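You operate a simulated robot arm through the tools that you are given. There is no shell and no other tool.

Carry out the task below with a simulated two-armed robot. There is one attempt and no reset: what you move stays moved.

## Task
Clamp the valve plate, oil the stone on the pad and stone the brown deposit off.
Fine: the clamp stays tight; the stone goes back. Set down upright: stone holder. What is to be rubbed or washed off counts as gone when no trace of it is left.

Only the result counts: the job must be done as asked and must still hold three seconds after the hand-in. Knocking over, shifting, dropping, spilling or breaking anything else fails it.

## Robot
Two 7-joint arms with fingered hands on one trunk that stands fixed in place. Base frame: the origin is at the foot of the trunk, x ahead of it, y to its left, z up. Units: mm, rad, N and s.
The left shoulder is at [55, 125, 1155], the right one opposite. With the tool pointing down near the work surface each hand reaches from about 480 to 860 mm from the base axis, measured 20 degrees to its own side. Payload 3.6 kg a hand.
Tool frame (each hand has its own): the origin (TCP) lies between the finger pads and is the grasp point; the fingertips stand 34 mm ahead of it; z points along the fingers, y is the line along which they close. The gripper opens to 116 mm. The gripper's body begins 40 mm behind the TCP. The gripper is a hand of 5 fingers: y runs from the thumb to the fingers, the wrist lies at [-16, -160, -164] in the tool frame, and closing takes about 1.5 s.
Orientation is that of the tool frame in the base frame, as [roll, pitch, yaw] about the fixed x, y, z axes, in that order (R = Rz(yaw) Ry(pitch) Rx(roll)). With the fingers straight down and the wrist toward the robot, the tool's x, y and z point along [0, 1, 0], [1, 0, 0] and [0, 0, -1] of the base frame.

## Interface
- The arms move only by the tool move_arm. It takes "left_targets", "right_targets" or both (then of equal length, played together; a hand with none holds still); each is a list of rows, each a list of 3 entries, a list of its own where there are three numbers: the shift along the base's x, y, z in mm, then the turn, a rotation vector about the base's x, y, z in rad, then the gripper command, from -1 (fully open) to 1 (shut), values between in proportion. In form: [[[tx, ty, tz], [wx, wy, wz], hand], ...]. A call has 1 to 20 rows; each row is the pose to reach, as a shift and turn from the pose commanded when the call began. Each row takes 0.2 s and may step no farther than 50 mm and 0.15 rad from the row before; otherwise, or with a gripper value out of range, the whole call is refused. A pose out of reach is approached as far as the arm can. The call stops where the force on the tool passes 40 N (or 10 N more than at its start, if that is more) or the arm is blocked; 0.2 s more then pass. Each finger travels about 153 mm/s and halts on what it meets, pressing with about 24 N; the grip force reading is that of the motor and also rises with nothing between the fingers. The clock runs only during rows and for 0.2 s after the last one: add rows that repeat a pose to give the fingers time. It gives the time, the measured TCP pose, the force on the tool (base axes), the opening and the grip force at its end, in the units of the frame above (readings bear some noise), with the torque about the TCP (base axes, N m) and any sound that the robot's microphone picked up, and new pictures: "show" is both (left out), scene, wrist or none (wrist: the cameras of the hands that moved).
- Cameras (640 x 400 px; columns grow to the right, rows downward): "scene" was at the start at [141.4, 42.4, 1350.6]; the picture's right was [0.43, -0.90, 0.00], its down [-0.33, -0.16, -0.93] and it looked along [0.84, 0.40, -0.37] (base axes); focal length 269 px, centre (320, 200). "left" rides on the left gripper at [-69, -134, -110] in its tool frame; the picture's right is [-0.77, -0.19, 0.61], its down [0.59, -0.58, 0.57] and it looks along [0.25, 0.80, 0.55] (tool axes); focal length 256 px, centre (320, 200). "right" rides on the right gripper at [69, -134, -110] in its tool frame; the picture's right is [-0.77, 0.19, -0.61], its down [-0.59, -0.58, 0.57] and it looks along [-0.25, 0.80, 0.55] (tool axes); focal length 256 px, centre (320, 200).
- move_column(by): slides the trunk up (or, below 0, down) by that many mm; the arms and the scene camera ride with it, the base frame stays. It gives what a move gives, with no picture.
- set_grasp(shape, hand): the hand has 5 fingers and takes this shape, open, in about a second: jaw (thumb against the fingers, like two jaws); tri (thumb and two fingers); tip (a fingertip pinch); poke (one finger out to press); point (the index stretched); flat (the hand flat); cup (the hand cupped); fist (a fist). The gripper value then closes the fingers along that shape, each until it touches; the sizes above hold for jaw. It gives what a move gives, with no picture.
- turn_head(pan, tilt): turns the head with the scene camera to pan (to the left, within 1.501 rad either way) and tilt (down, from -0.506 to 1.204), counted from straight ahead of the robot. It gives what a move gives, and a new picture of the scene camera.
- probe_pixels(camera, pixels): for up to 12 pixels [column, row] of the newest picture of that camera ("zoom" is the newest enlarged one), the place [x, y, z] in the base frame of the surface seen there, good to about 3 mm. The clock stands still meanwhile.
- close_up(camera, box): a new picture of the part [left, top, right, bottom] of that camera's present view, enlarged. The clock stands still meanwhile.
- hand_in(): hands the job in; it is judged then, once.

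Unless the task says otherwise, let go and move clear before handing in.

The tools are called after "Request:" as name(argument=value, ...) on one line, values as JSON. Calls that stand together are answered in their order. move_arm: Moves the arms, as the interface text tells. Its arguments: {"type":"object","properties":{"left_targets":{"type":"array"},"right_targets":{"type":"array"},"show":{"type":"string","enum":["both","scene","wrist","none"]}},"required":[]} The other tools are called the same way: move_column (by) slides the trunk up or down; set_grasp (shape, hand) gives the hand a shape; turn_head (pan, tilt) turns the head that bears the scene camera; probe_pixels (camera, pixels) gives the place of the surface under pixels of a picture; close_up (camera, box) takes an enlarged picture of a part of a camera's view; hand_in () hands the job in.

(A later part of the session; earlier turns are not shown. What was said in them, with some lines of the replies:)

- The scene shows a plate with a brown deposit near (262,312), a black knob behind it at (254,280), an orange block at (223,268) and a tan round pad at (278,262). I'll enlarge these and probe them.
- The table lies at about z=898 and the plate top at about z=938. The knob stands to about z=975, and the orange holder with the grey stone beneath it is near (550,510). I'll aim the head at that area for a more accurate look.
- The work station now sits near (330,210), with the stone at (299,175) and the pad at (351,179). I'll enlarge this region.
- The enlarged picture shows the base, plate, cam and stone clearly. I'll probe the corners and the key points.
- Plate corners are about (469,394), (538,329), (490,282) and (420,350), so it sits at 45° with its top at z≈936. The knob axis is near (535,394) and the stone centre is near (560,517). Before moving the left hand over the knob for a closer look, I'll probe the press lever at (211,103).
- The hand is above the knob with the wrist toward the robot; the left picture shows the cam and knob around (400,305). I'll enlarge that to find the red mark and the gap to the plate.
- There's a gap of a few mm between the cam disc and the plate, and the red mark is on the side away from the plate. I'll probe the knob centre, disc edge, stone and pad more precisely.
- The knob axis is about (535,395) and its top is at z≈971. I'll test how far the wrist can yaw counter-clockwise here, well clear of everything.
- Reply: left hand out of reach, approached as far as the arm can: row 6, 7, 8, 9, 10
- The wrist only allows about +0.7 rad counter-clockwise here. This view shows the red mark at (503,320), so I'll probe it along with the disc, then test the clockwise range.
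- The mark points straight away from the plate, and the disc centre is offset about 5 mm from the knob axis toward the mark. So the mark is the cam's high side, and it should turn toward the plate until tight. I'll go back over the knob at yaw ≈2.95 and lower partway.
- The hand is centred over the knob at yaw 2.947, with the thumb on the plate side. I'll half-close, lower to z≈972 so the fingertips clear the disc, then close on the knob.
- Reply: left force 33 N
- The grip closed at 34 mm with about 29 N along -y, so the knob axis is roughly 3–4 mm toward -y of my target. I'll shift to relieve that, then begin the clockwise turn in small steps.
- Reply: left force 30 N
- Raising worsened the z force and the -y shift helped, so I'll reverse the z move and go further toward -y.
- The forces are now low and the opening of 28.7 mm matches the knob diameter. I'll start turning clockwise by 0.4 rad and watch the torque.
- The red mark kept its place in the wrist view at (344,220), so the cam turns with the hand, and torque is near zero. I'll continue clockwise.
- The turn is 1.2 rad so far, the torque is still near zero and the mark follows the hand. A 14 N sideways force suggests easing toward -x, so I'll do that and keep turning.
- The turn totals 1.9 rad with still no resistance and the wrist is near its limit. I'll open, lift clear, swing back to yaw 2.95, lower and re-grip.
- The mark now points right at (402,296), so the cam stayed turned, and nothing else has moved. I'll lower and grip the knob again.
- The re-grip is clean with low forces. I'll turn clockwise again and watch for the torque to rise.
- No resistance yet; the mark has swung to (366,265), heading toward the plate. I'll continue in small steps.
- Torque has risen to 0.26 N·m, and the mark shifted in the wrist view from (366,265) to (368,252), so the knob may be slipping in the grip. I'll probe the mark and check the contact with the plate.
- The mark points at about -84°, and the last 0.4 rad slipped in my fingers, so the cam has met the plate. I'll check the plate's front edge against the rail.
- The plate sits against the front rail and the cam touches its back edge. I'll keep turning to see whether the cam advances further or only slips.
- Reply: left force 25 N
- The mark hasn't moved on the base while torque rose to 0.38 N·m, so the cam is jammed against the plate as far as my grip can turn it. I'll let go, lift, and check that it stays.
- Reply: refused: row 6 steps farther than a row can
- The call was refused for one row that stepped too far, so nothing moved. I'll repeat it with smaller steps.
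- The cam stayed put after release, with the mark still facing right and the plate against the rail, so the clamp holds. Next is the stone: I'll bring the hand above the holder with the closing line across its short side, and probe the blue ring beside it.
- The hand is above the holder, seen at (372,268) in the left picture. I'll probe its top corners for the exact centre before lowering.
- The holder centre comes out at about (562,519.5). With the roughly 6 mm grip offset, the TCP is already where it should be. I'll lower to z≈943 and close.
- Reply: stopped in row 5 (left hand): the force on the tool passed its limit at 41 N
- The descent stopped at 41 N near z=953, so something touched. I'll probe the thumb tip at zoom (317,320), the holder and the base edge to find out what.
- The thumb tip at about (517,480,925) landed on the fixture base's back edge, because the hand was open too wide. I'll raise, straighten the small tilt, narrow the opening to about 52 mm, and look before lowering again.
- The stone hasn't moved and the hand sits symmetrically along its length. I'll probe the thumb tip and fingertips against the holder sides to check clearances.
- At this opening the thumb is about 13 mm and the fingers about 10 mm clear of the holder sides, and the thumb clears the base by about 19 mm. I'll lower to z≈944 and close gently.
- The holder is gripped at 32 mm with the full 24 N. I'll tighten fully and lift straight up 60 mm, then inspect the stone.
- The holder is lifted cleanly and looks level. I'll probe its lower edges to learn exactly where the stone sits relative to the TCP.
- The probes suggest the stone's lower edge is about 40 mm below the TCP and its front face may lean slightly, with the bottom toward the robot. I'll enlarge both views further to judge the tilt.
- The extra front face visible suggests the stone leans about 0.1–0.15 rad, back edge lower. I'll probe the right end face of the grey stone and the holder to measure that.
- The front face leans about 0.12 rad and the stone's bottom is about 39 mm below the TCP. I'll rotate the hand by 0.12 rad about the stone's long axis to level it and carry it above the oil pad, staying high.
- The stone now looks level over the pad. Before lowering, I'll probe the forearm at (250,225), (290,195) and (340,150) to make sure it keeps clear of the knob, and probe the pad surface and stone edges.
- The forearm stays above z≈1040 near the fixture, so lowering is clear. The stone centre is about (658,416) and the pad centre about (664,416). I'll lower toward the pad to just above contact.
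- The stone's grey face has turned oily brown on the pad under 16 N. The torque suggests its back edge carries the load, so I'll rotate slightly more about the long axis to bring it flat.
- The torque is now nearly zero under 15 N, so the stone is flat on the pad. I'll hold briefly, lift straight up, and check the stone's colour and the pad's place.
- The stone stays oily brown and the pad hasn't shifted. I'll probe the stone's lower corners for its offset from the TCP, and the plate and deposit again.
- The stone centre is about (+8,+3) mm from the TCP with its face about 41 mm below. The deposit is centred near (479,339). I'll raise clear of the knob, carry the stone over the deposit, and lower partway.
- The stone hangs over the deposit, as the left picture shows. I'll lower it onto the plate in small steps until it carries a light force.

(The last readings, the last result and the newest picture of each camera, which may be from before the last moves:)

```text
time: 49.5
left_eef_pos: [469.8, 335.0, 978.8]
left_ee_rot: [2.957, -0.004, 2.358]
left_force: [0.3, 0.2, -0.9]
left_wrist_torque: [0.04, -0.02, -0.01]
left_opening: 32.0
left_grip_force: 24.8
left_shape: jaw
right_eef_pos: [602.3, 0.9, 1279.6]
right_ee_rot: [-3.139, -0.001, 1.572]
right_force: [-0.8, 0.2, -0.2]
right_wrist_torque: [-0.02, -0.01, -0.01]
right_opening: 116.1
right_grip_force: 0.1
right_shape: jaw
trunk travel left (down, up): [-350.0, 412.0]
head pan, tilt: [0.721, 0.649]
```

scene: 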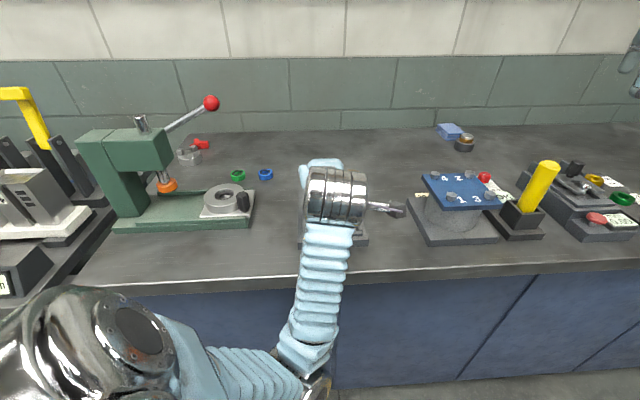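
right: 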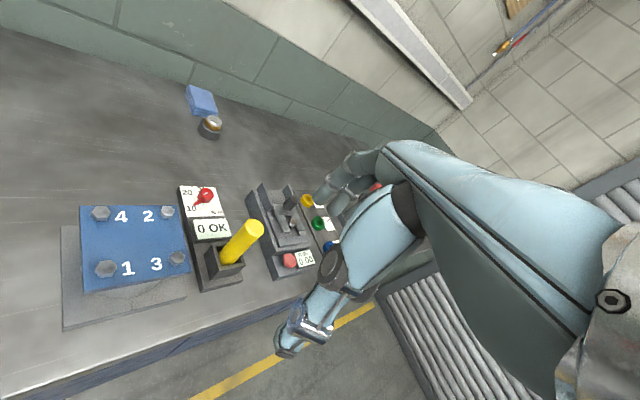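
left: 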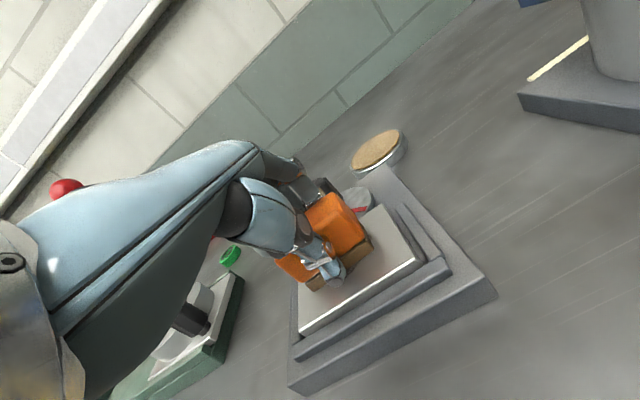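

The stone has just touched, with the force going from -2.7 to -0.9 N. I'll press a little further to build up contact force.

Request:
move_arm(left_targets=[[[0, 0, -1], [0, 0, 0], 1], [[0, 0, -2], [0, 0, 0], 1], [[0, 0, -3], [0, 0, 0], 1], [[0, 0, -3], [0, 0, 0], 1]], show="none")

```text
time: 50.5
left_eef_pos: [469.6, 334.1, 978.8]
left_ee_rot: [2.948, -0.002, 2.357]
left_force: [0.0, 3.7, 19.0]
left_wrist_torque: [0.23, -0.11, 0.03]
left_opening: 32.5
left_grip_force: 24.3
left_shape: jaw
right_eef_pos: [599.3, 1.0, 1280.0]
right_ee_rot: [3.141, -0.002, 1.57]
right_force: [-0.4, 0.1, -1.2]
right_wrist_torque: [-0.01, 0.0, -0.01]
right_opening: 115.8
right_grip_force: 0.0
right_shape: jaw
trunk travel left (down, up): [-350.0, 412.0]
head pan, tilt: [0.721, 0.649]
```

The stone lies flat with 19 N on it. I'll rub over the deposit with slow strokes across and along it, keeping the fingers clear of the knob.

Request:
move_arm(left_targets=[[[5.7, 5.7, 0], [0, 0, 0], 1], [[11.3, 11.3, 0], [0, 0, 0], 1], [[3.5, 3.5, 0], [0, 0, 0], 1], [[-4.2, -4.2, 0], [0, 0, 0], 1], [[-11.3, -11.3, 0], [0, 0, 0], 1], [[-7.1, -15.6, 0], [0, 0, 0], 1], [[0, -8.5, 0], [0, 0, 0], 1], [[7.8, -0.7, 0], [0, 0, 0], 1], [[15.6, 7.1, 0], [0, 0, 0], 1], [[19.8, 2.8, 0], [0, 0, 0], 1], [[12, -4.9, 0], [0, 0, 0], 1], [[4.2, -12.7, 0], [0, 0, 0], 1], [[-2.8, -19.8, 0], [0, 0, 0], 1], [[-11.3, -11.3, 0], [0, 0, 0], 1], [[-19.8, -2.8, 0], [0, 0, 0], 1], [[-12.7, 4.2, 0], [0, 0, 0], 1], [[-4.9, 12, 0], [0, 0, 0], 1], [[2.8, 19.8, 0], [0, 0, 0], 1], [[7.1, 7.1, 0], [0, 0, 0], 1], [[0, 0, 0], [0, 0, 0], 1]], show="wrist")

Request:
close_up(camera="left", box=[260, 170, 460, 340])

```text
time: 54.7
left_eef_pos: [473.1, 337.7, 981.4]
left_ee_rot: [2.943, -0.005, 2.359]
left_force: [-0.4, 0.3, -3.4]
left_wrist_torque: [-0.04, 0.02, -0.02]
left_opening: 32.4
left_grip_force: 24.2
left_shape: jaw
right_eef_pos: [601.2, 1.4, 1277.9]
right_ee_rot: [-3.139, 0.0, 1.569]
right_force: [0.2, 0.2, -0.1]
right_wrist_torque: [0.0, 0.02, 0.02]
right_opening: 116.0
right_grip_force: 0.0
right_shape: jaw
trunk travel left (down, up): [-350.0, 412.0]
head pan, tilt: [0.721, 0.649]
```

left: 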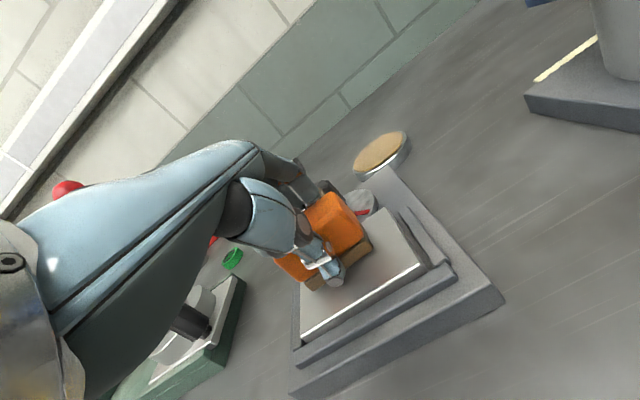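

```text
2.35 times, centred on (360, 255) of left
```

zoom: 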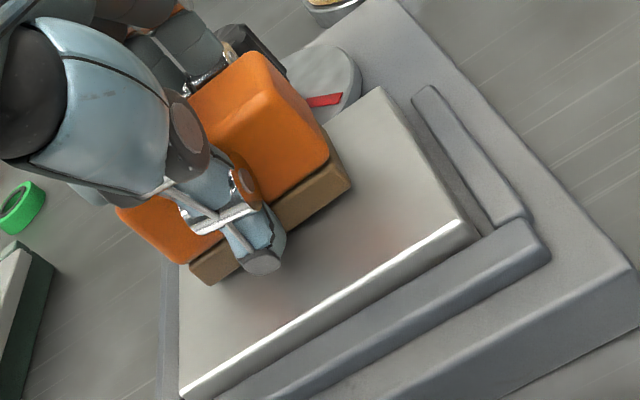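

The wrist view shows the plate much cleaner, but the reading says the stone is hanging about 2 mm off it (force -3.4 N, z=981.4). I'll hold still one step to re-read before continuing.

Request:
move_arm(left_targets=[[[0, 0, 0], [0, 0, 0], 1], [[0, 0, 0], [0, 0, 0], 1]], show="none")

```text
time: 55.3
left_eef_pos: [471.5, 339.3, 982.1]
left_ee_rot: [2.939, -0.006, 2.36]
left_force: [-0.5, 1.0, -1.6]
left_wrist_torque: [-0.02, 0.04, 0.0]
left_opening: 32.3
left_grip_force: 23.9
left_shape: jaw
right_eef_pos: [601.1, 1.3, 1279.5]
right_ee_rot: [-3.141, 0.0, 1.57]
right_force: [-0.6, -0.7, 0.0]
right_wrist_torque: [0.02, -0.01, 0.03]
right_opening: 115.8
right_grip_force: 0.1
right_shape: jaw
trunk travel left (down, up): [-350.0, 412.0]
head pan, tilt: [0.721, 0.649]
```

The stone is clear of the plate. I'll lift and move aside to the left so the wrist camera can inspect the deposit.

Request:
move_arm(left_targets=[[[0, 0, 30], [0, 0, 0], 1], [[0, 0, 70], [0, 0, 0], 1], [[-28, 28, 85], [0, 0, 0], 1], [[-56, 56, 100], [0, 0, 0], 1], [[-56, 56, 100], [0, 0, 0], 1]])

Request:
close_up(camera="left", box=[340, 220, 580, 400])

Request:
close_up(camera="scene", box=[290, 180, 374, 250])

```text
time: 56.5
left_eef_pos: [435.2, 398.1, 1078.5]
left_ee_rot: [2.958, -0.003, 2.355]
left_force: [0.1, 0.0, -2.4]
left_wrist_torque: [-0.03, 0.0, -0.02]
left_opening: 32.1
left_grip_force: 24.3
left_shape: jaw
left hand out of reach, approached as far as the arm can: row 3, 4, 5
right_eef_pos: [601.1, 2.2, 1278.3]
right_ee_rot: [-3.139, -0.001, 1.571]
right_force: [-0.3, 0.6, -0.5]
right_wrist_torque: [-0.02, 0.0, -0.01]
right_opening: 116.0
right_grip_force: 0.2
right_shape: jaw
trunk travel left (down, up): [-350.0, 412.0]
head pan, tilt: [0.721, 0.649]
```

scene: 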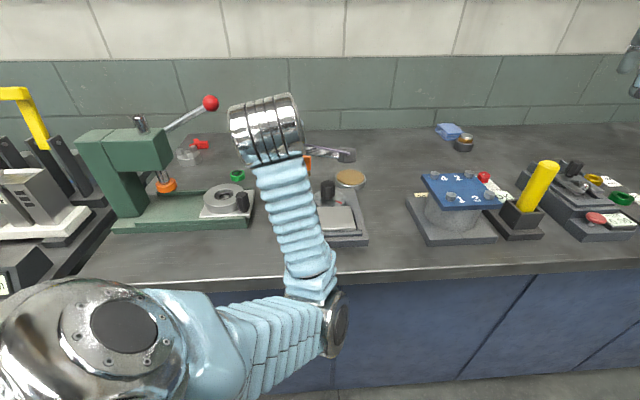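
left: 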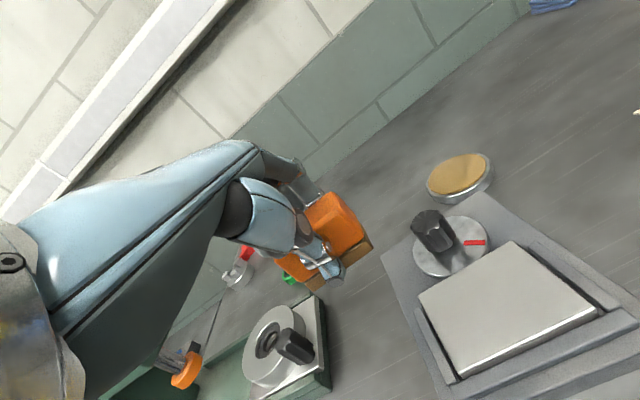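

```text
2.22 times, centred on (460, 310) of left
```

zoom: 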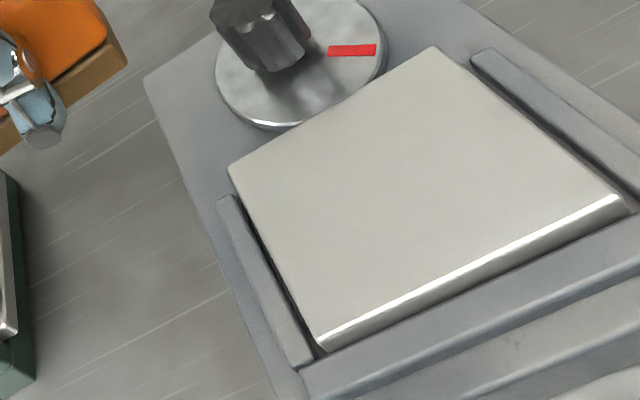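

```text
5.71 times, centred on (332, 215) of scene
```

zoom: 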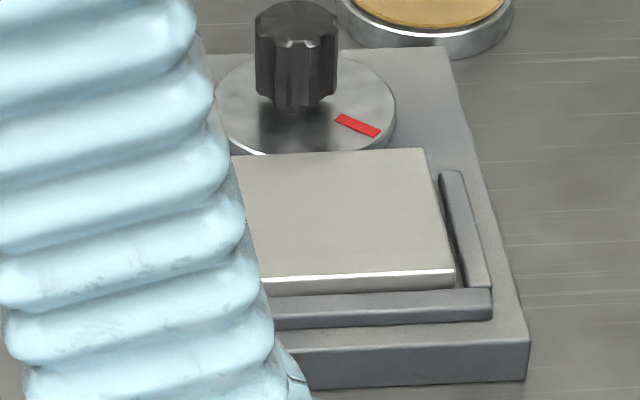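

The plate looks clean and the clamp mark hasn't moved. I'll enlarge the plate further to check for faint traces.

Request:
close_up(camera="left", box=[415, 235, 600, 385])

Request:
close_up(camera="left", box=[460, 250, 560, 330])

```text
2.67 times, centred on (508, 310) of left
```

zoom: 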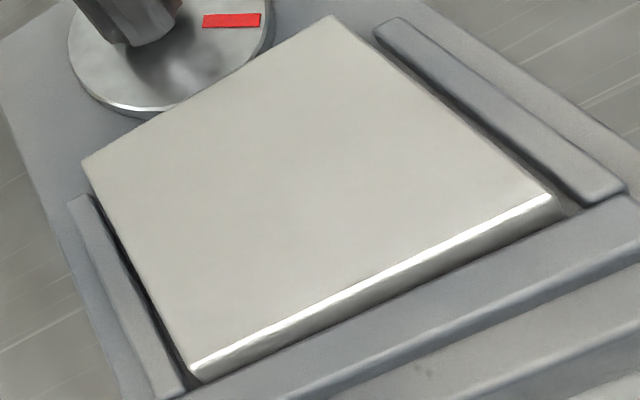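

```text
5.00 times, centred on (510, 290) of left
```

zoom: 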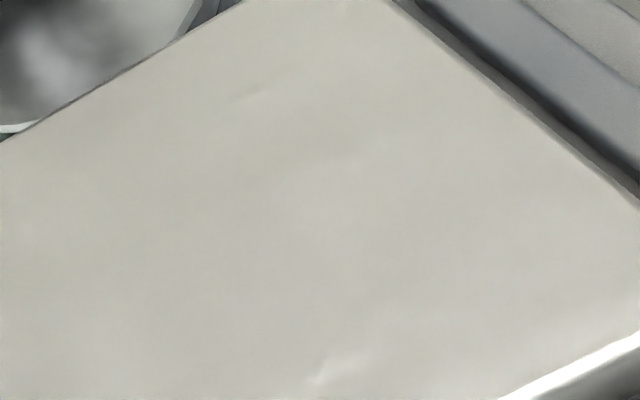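

No trace shows even in the enlarged view. I'll carry the stone above its original spot, (562,519) for the stone centre, and use the cleared scene view to re-check the plate before letting go.

Request:
move_arm(left_targets=[[[30, 29, -5], [0, 0, 0], 1], [[60, 59, -10], [0, 0, 0], 1], [[90, 88, -15], [0, 0, 0], 1], [[118.5, 118, -25], [0, 0, 0], 1], [[118.5, 118, -60], [0, 0, 0], 1], [[118.5, 118, -95], [0, 0, 0], 1], [[118.5, 118, -95], [0, 0, 0], 1]])

Request:
close_up(camera="scene", box=[290, 180, 374, 250])

Request:
close_up(camera="scene", box=[305, 200, 360, 236])

Request:
close_up(camera="left", box=[240, 170, 420, 320])

```text
time: 58.1
left_eef_pos: [553.8, 516.9, 983.5]
left_ee_rot: [2.956, -0.001, 2.356]
left_force: [0.5, 0.2, -3.2]
left_wrist_torque: [0.0, 0.01, -0.01]
left_opening: 31.8
left_grip_force: 23.7
left_shape: jaw
right_eef_pos: [600.7, 1.8, 1278.3]
right_ee_rot: [-3.14, 0.0, 1.571]
right_force: [0.4, 0.7, 0.3]
right_wrist_torque: [0.0, 0.0, 0.02]
right_opening: 115.5
right_grip_force: 0.1
right_shape: jaw
trunk travel left (down, up): [-350.0, 412.0]
head pan, tilt: [0.721, 0.649]
```

scene: 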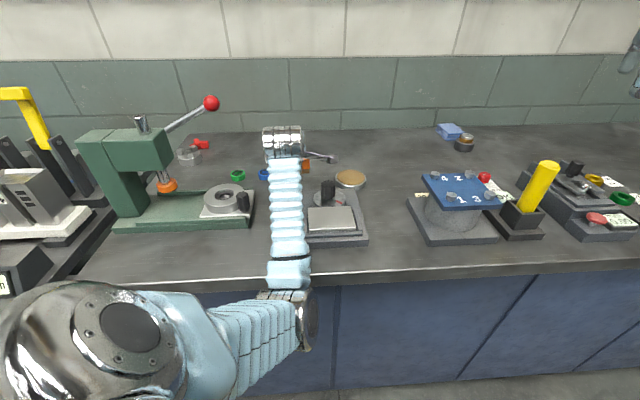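
left: 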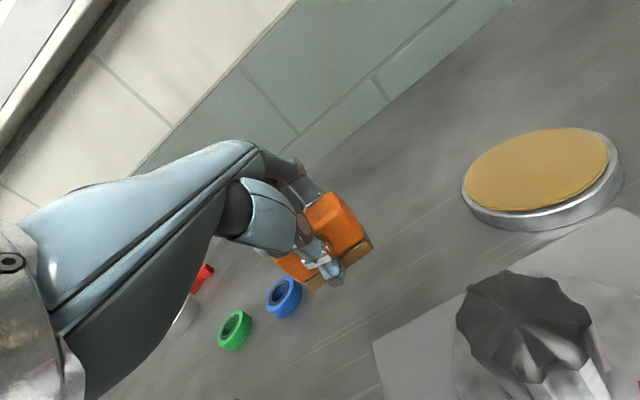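

```text
5.71 times, centred on (332, 215) of scene
```

zoom: 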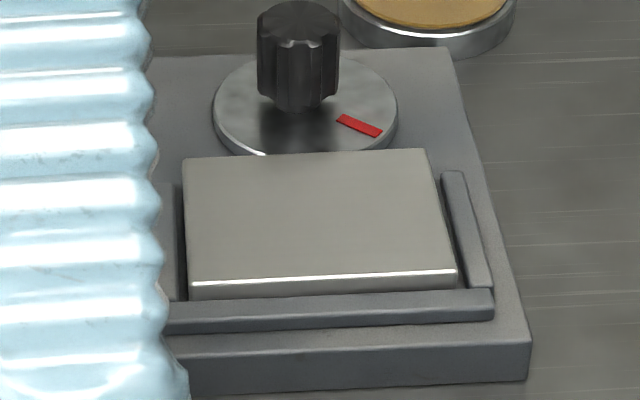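

```text
11.11 times, centred on (332, 218) of scene
```

zoom: 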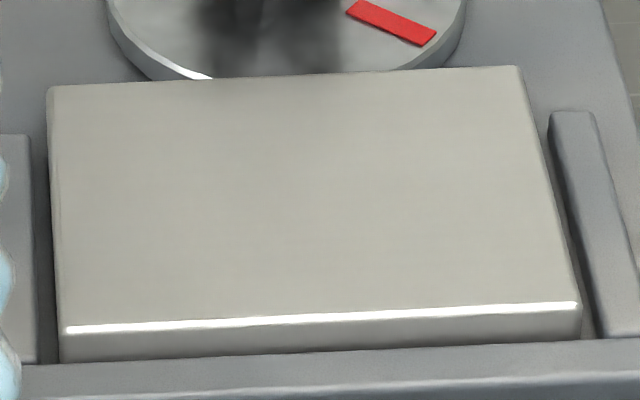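

```text
2.67 times, centred on (330, 245) of left
```

zoom: 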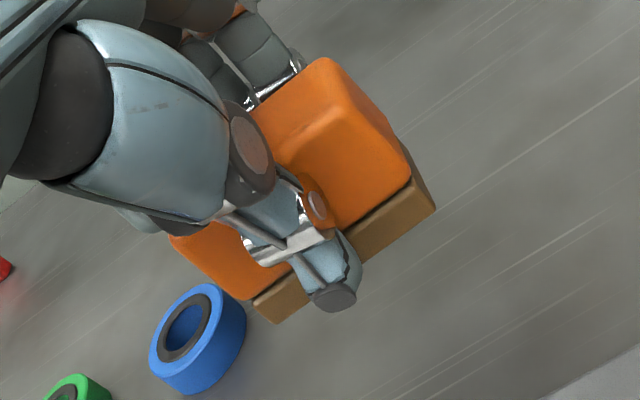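

The plate is spotless and the clamp hasn't changed. I'll probe the stone's lower front corners to align them with the original front edge, (531.5,529.5) to (571.5,490).

Request:
probe_pixels(camera="zoom", pixels=[[431, 209], [275, 318], [426, 190], [408, 152], [260, 303], [380, 238]])

```text
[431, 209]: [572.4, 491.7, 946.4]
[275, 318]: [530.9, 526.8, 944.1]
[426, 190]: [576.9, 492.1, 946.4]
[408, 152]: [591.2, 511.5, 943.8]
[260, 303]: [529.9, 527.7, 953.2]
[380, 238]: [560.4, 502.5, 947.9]
```

The corners match the original edge within 2 mm. I'll lower the stone onto the table in fine steps until its weight is taken.

Request:
move_arm(left_targets=[[[0, 0, -20], [0, 0, 0], 1], [[0, 0, -34], [0, 0, 0], 1], [[0, 0, -37], [0, 0, 0], 1], [[0, 0, -39], [0, 0, 0], 1], [[0, 0, -40], [0, 0, 0], 1], [[0, 0, -41], [0, 0, 0], 1]], show="none")

```text
time: 59.5
left_eef_pos: [553.7, 516.7, 941.4]
left_ee_rot: [2.956, -0.003, 2.358]
left_force: [0.6, -0.2, -1.7]
left_wrist_torque: [-0.04, 0.0, 0.01]
left_opening: 32.0
left_grip_force: 23.7
left_shape: jaw
right_eef_pos: [601.4, 2.2, 1278.9]
right_ee_rot: [-3.14, -0.002, 1.57]
right_force: [0.4, -0.1, 0.4]
right_wrist_torque: [-0.03, 0.02, 0.03]
right_opening: 115.8
right_grip_force: 0.0
right_shape: jaw
trunk travel left (down, up): [-350.0, 412.0]
head pan, tilt: [0.721, 0.649]
```

Request:
move_arm(left_targets=[[[0, 0, -1], [0, 0, 0], 1], [[0, 0, -2], [0, 0, 0], 1], [[0, 0, -2], [0, 0, 0], 1]], show="wrist")

Request:
close_up(camera="left", box=[240, 170, 420, 320])

```text
time: 60.3
left_eef_pos: [552.8, 517.9, 941.9]
left_ee_rot: [2.954, -0.003, 2.357]
left_force: [-0.4, -1.5, 2.9]
left_wrist_torque: [0.01, -0.04, -0.02]
left_opening: 32.0
left_grip_force: 24.4
left_shape: jaw
right_eef_pos: [601.6, 1.7, 1278.9]
right_ee_rot: [-3.139, 0.0, 1.571]
right_force: [-0.7, 0.0, -0.7]
right_wrist_torque: [-0.05, -0.01, 0.01]
right_opening: 115.9
right_grip_force: 0.1
right_shape: jaw
trunk travel left (down, up): [-350.0, 412.0]
head pan, tilt: [0.721, 0.649]
```

left: 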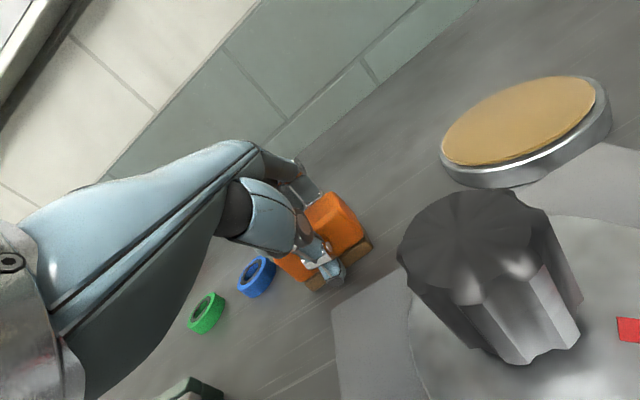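

```text
2.67 times, centred on (330, 245) of left
```

zoom: 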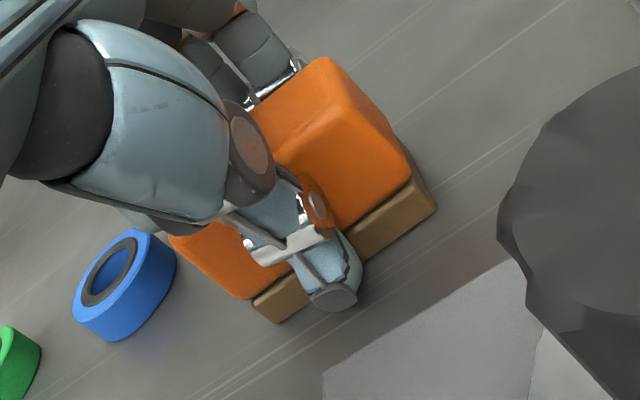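

The table now takes the weight (+2.9 N). I'll release slowly, opening just enough to clear the sides.

Request:
move_arm(left_targets=[[[0, 0, 0], [0, 0, 0], 0.45], [[0, 0, 0], [0, 0, 0], 0.4], [[0, 0, 0], [0, 0, 0], 0.33], [[0, 0, 0], [0, 0, 0], 0.26], [[0, 0, 0], [0, 0, 0], 0.2], [[0, 0, 0], [0, 0, 0], 0.15], [[0, 0, 0], [0, 0, 0], 0.15]], show="wrist")

Request:
close_up(camera="left", box=[240, 170, 420, 320])

Request:
close_up(camera="scene", box=[260, 140, 340, 200])

```text
time: 61.9
left_eef_pos: [553.4, 516.2, 941.8]
left_ee_rot: [2.958, -0.003, 2.357]
left_force: [0.5, 0.4, 0.9]
left_wrist_torque: [-0.02, 0.0, 0.0]
left_opening: 48.6
left_grip_force: 0.0
left_shape: jaw
right_eef_pos: [600.9, 1.6, 1279.3]
right_ee_rot: [-3.139, 0.001, 1.573]
right_force: [0.1, 0.3, -0.6]
right_wrist_torque: [0.0, -0.01, 0.02]
right_opening: 115.6
right_grip_force: 0.1
right_shape: jaw
trunk travel left (down, up): [-350.0, 412.0]
head pan, tilt: [0.721, 0.649]
```

left: 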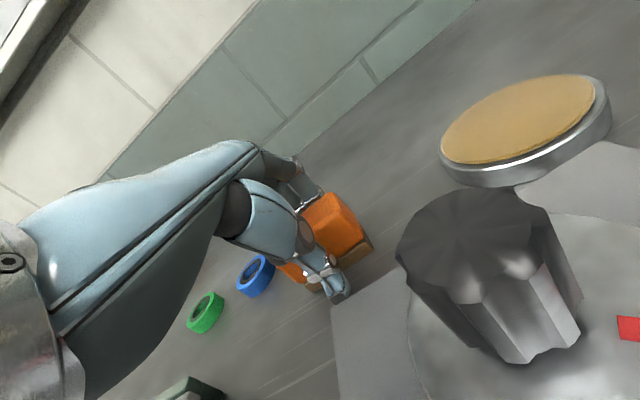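

```text
2.67 times, centred on (330, 245) of left
```

zoom: 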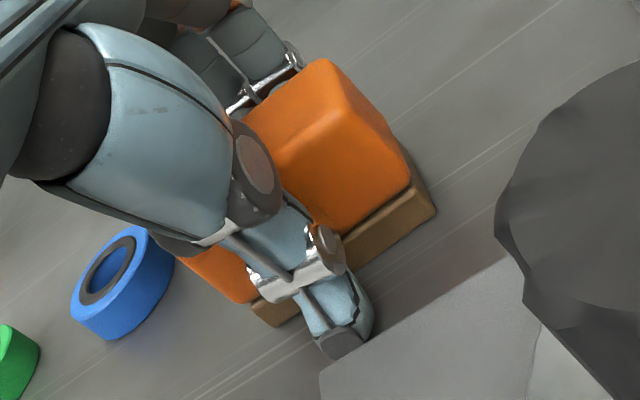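

```text
6.67 times, centred on (300, 170) of scene
```

zoom: 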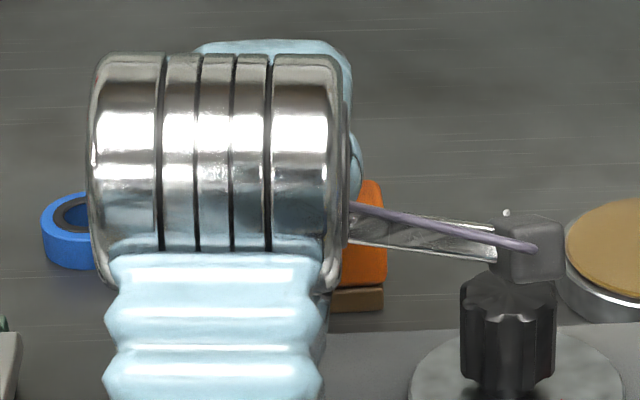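

The thumb is clear of the holder, the stone stands on the table, and forces are near zero. I'll raise straight up and check that nothing drags.

Request:
move_arm(left_targets=[[[0, 0, 4], [0, 0, 0], 0.12], [[0, 0, 10], [0, 0, 0], 0.1], [[0, 0, 20], [0, 0, 0], 0.1], [[0, 0, 40], [0, 0, 0], 0.1], [[0, 0, 70], [0, 0, 0], 0.1], [[0, 0, 105], [0, 0, 0], 0.1], [[0, 0, 105], [0, 0, 0], 0.1]])

Request:
close_up(camera="left", box=[270, 190, 470, 350])

```text
time: 63.5
left_eef_pos: [554.0, 517.0, 1043.7]
left_ee_rot: [2.957, -0.002, 2.357]
left_force: [-0.6, 0.7, -0.3]
left_wrist_torque: [0.0, 0.02, 0.02]
left_opening: 51.6
left_grip_force: 0.1
left_shape: jaw
right_eef_pos: [602.2, 2.7, 1279.4]
right_ee_rot: [-3.14, 0.0, 1.57]
right_force: [0.2, 0.5, -0.2]
right_wrist_torque: [-0.05, -0.01, -0.03]
right_opening: 115.8
right_grip_force: 0.0
right_shape: jaw
trunk travel left (down, up): [-350.0, 412.0]
head pan, tilt: [0.721, 0.649]
```

scene: 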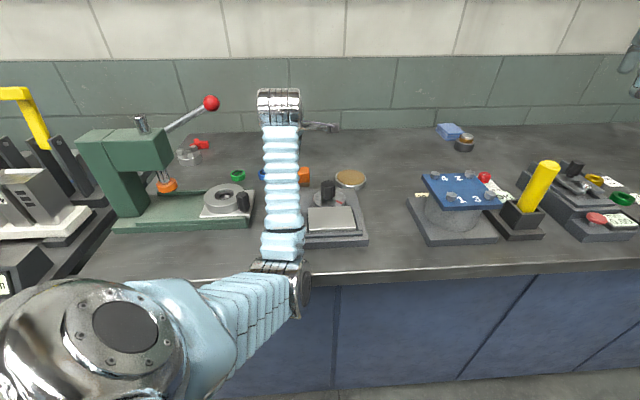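
left: 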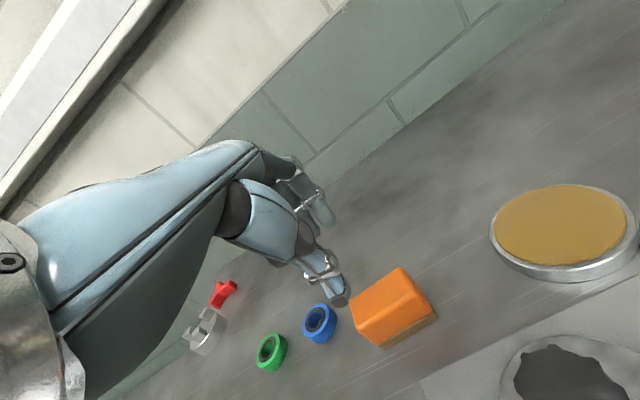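

```text
2.50 times, centred on (370, 270) of left
```

zoom: 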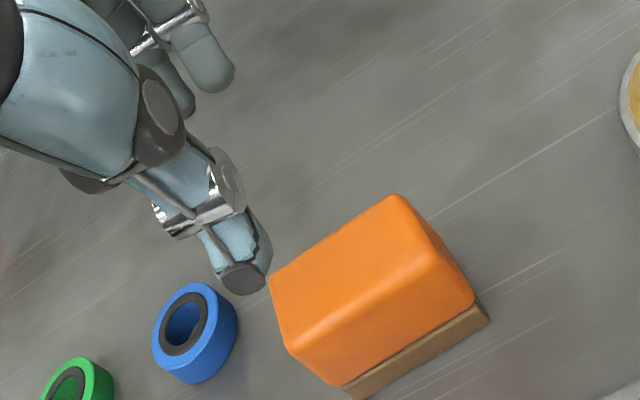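

The holder stands upright on its stone at its original spot. I'll move the hand up and back, clear of everything, and do a final inspection.

Request:
move_arm(left_targets=[[[0, 0, 40], [0, 0, 0], 0.1], [[-15, -10, 80], [-0.06, 0.06, 0], -0.2], [[-40, -25, 115], [-0.12, 0.12, 0], -0.5], [[-70, -35, 140], [-0.13, 0.13, -0.1], -0.8], [[-105, -45, 160], [-0.13, 0.13, -0.2], -1], [[-140, -50, 175], [-0.13, 0.13, -0.3], -1], [[-175, -55, 185], [-0.13, 0.13, -0.4], -1], [[-210, -55, 190], [-0.13, 0.13, -0.5], -1], [[-240, -55, 190], [-0.13, 0.13, -0.6], -1], [[-240, -55, 190], [-0.13, 0.13, -0.6], -1]])

Request:
close_up(camera="scene", box=[270, 155, 390, 255])

```text
time: 65.7
left_eef_pos: [314.2, 462.5, 1235.5]
left_ee_rot: [3.131, 0.051, 1.755]
left_force: [0.5, -0.1, 0.4]
left_wrist_torque: [0.01, 0.01, 0.02]
left_opening: 115.8
left_grip_force: 0.1
left_shape: jaw
right_eef_pos: [601.1, -0.5, 1279.3]
right_ee_rot: [-3.14, 0.0, 1.571]
right_force: [0.0, -1.2, -0.2]
right_wrist_torque: [0.01, 0.03, 0.0]
right_opening: 115.8
right_grip_force: 0.0
right_shape: jaw
trunk travel left (down, up): [-350.0, 412.0]
head pan, tilt: [0.721, 0.649]
```

scene: 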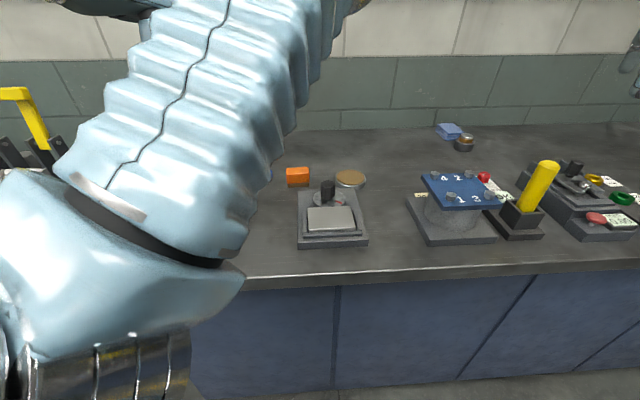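
left: 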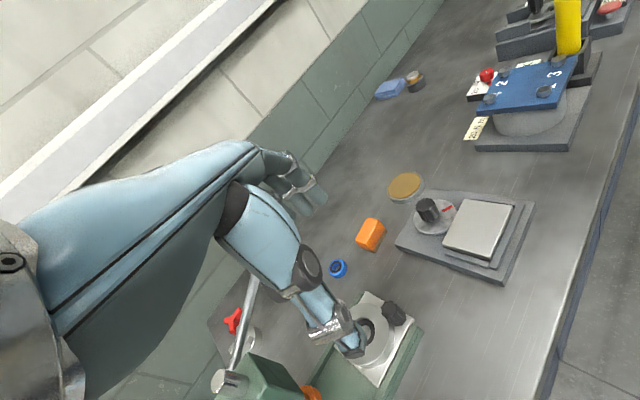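

```text
4.00 times, centred on (330, 205) of scene
```

zoom: 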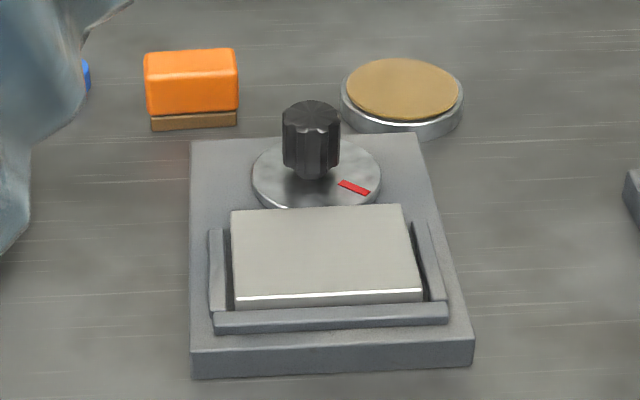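

The final views show a clean plate and the cam mark still turned against it. The stone holder is upright within about 3 mm of its original spot, the pad and everything else are in place, and both hands are clear. I'm handing in.

Request:
hand_in()

```text
The job is handed in.
```

I handed the job in with the plate clamped, the stone oiled and the deposit gone. The result of the judging has not come back to me.

- **Clamp:** I turned the cam clockwise until it jammed against the plate and my grip slipped on the knob at about 0.4 N·m. The cam mark and the plate showed no movement through the stoning or afterwards. I had no direct reading of clamping force, so "tight" rests on the jam and on the plate staying still.
- **Oiling:** I pressed the stone flat on the pad at about 15 N. It turned an oily brown, and the pad did not shift.
- **Deposit:** One set of strokes took it off. Enlarged views from two cameras showed no trace left.
- **Stone:** The holder is back upright on its stone, about 3 mm from where it started.

While reaching for the holder, the thumb landed on the back edge of the clamp base and the arm stopped at 41 N. The fixture and the stone did not appear to move.
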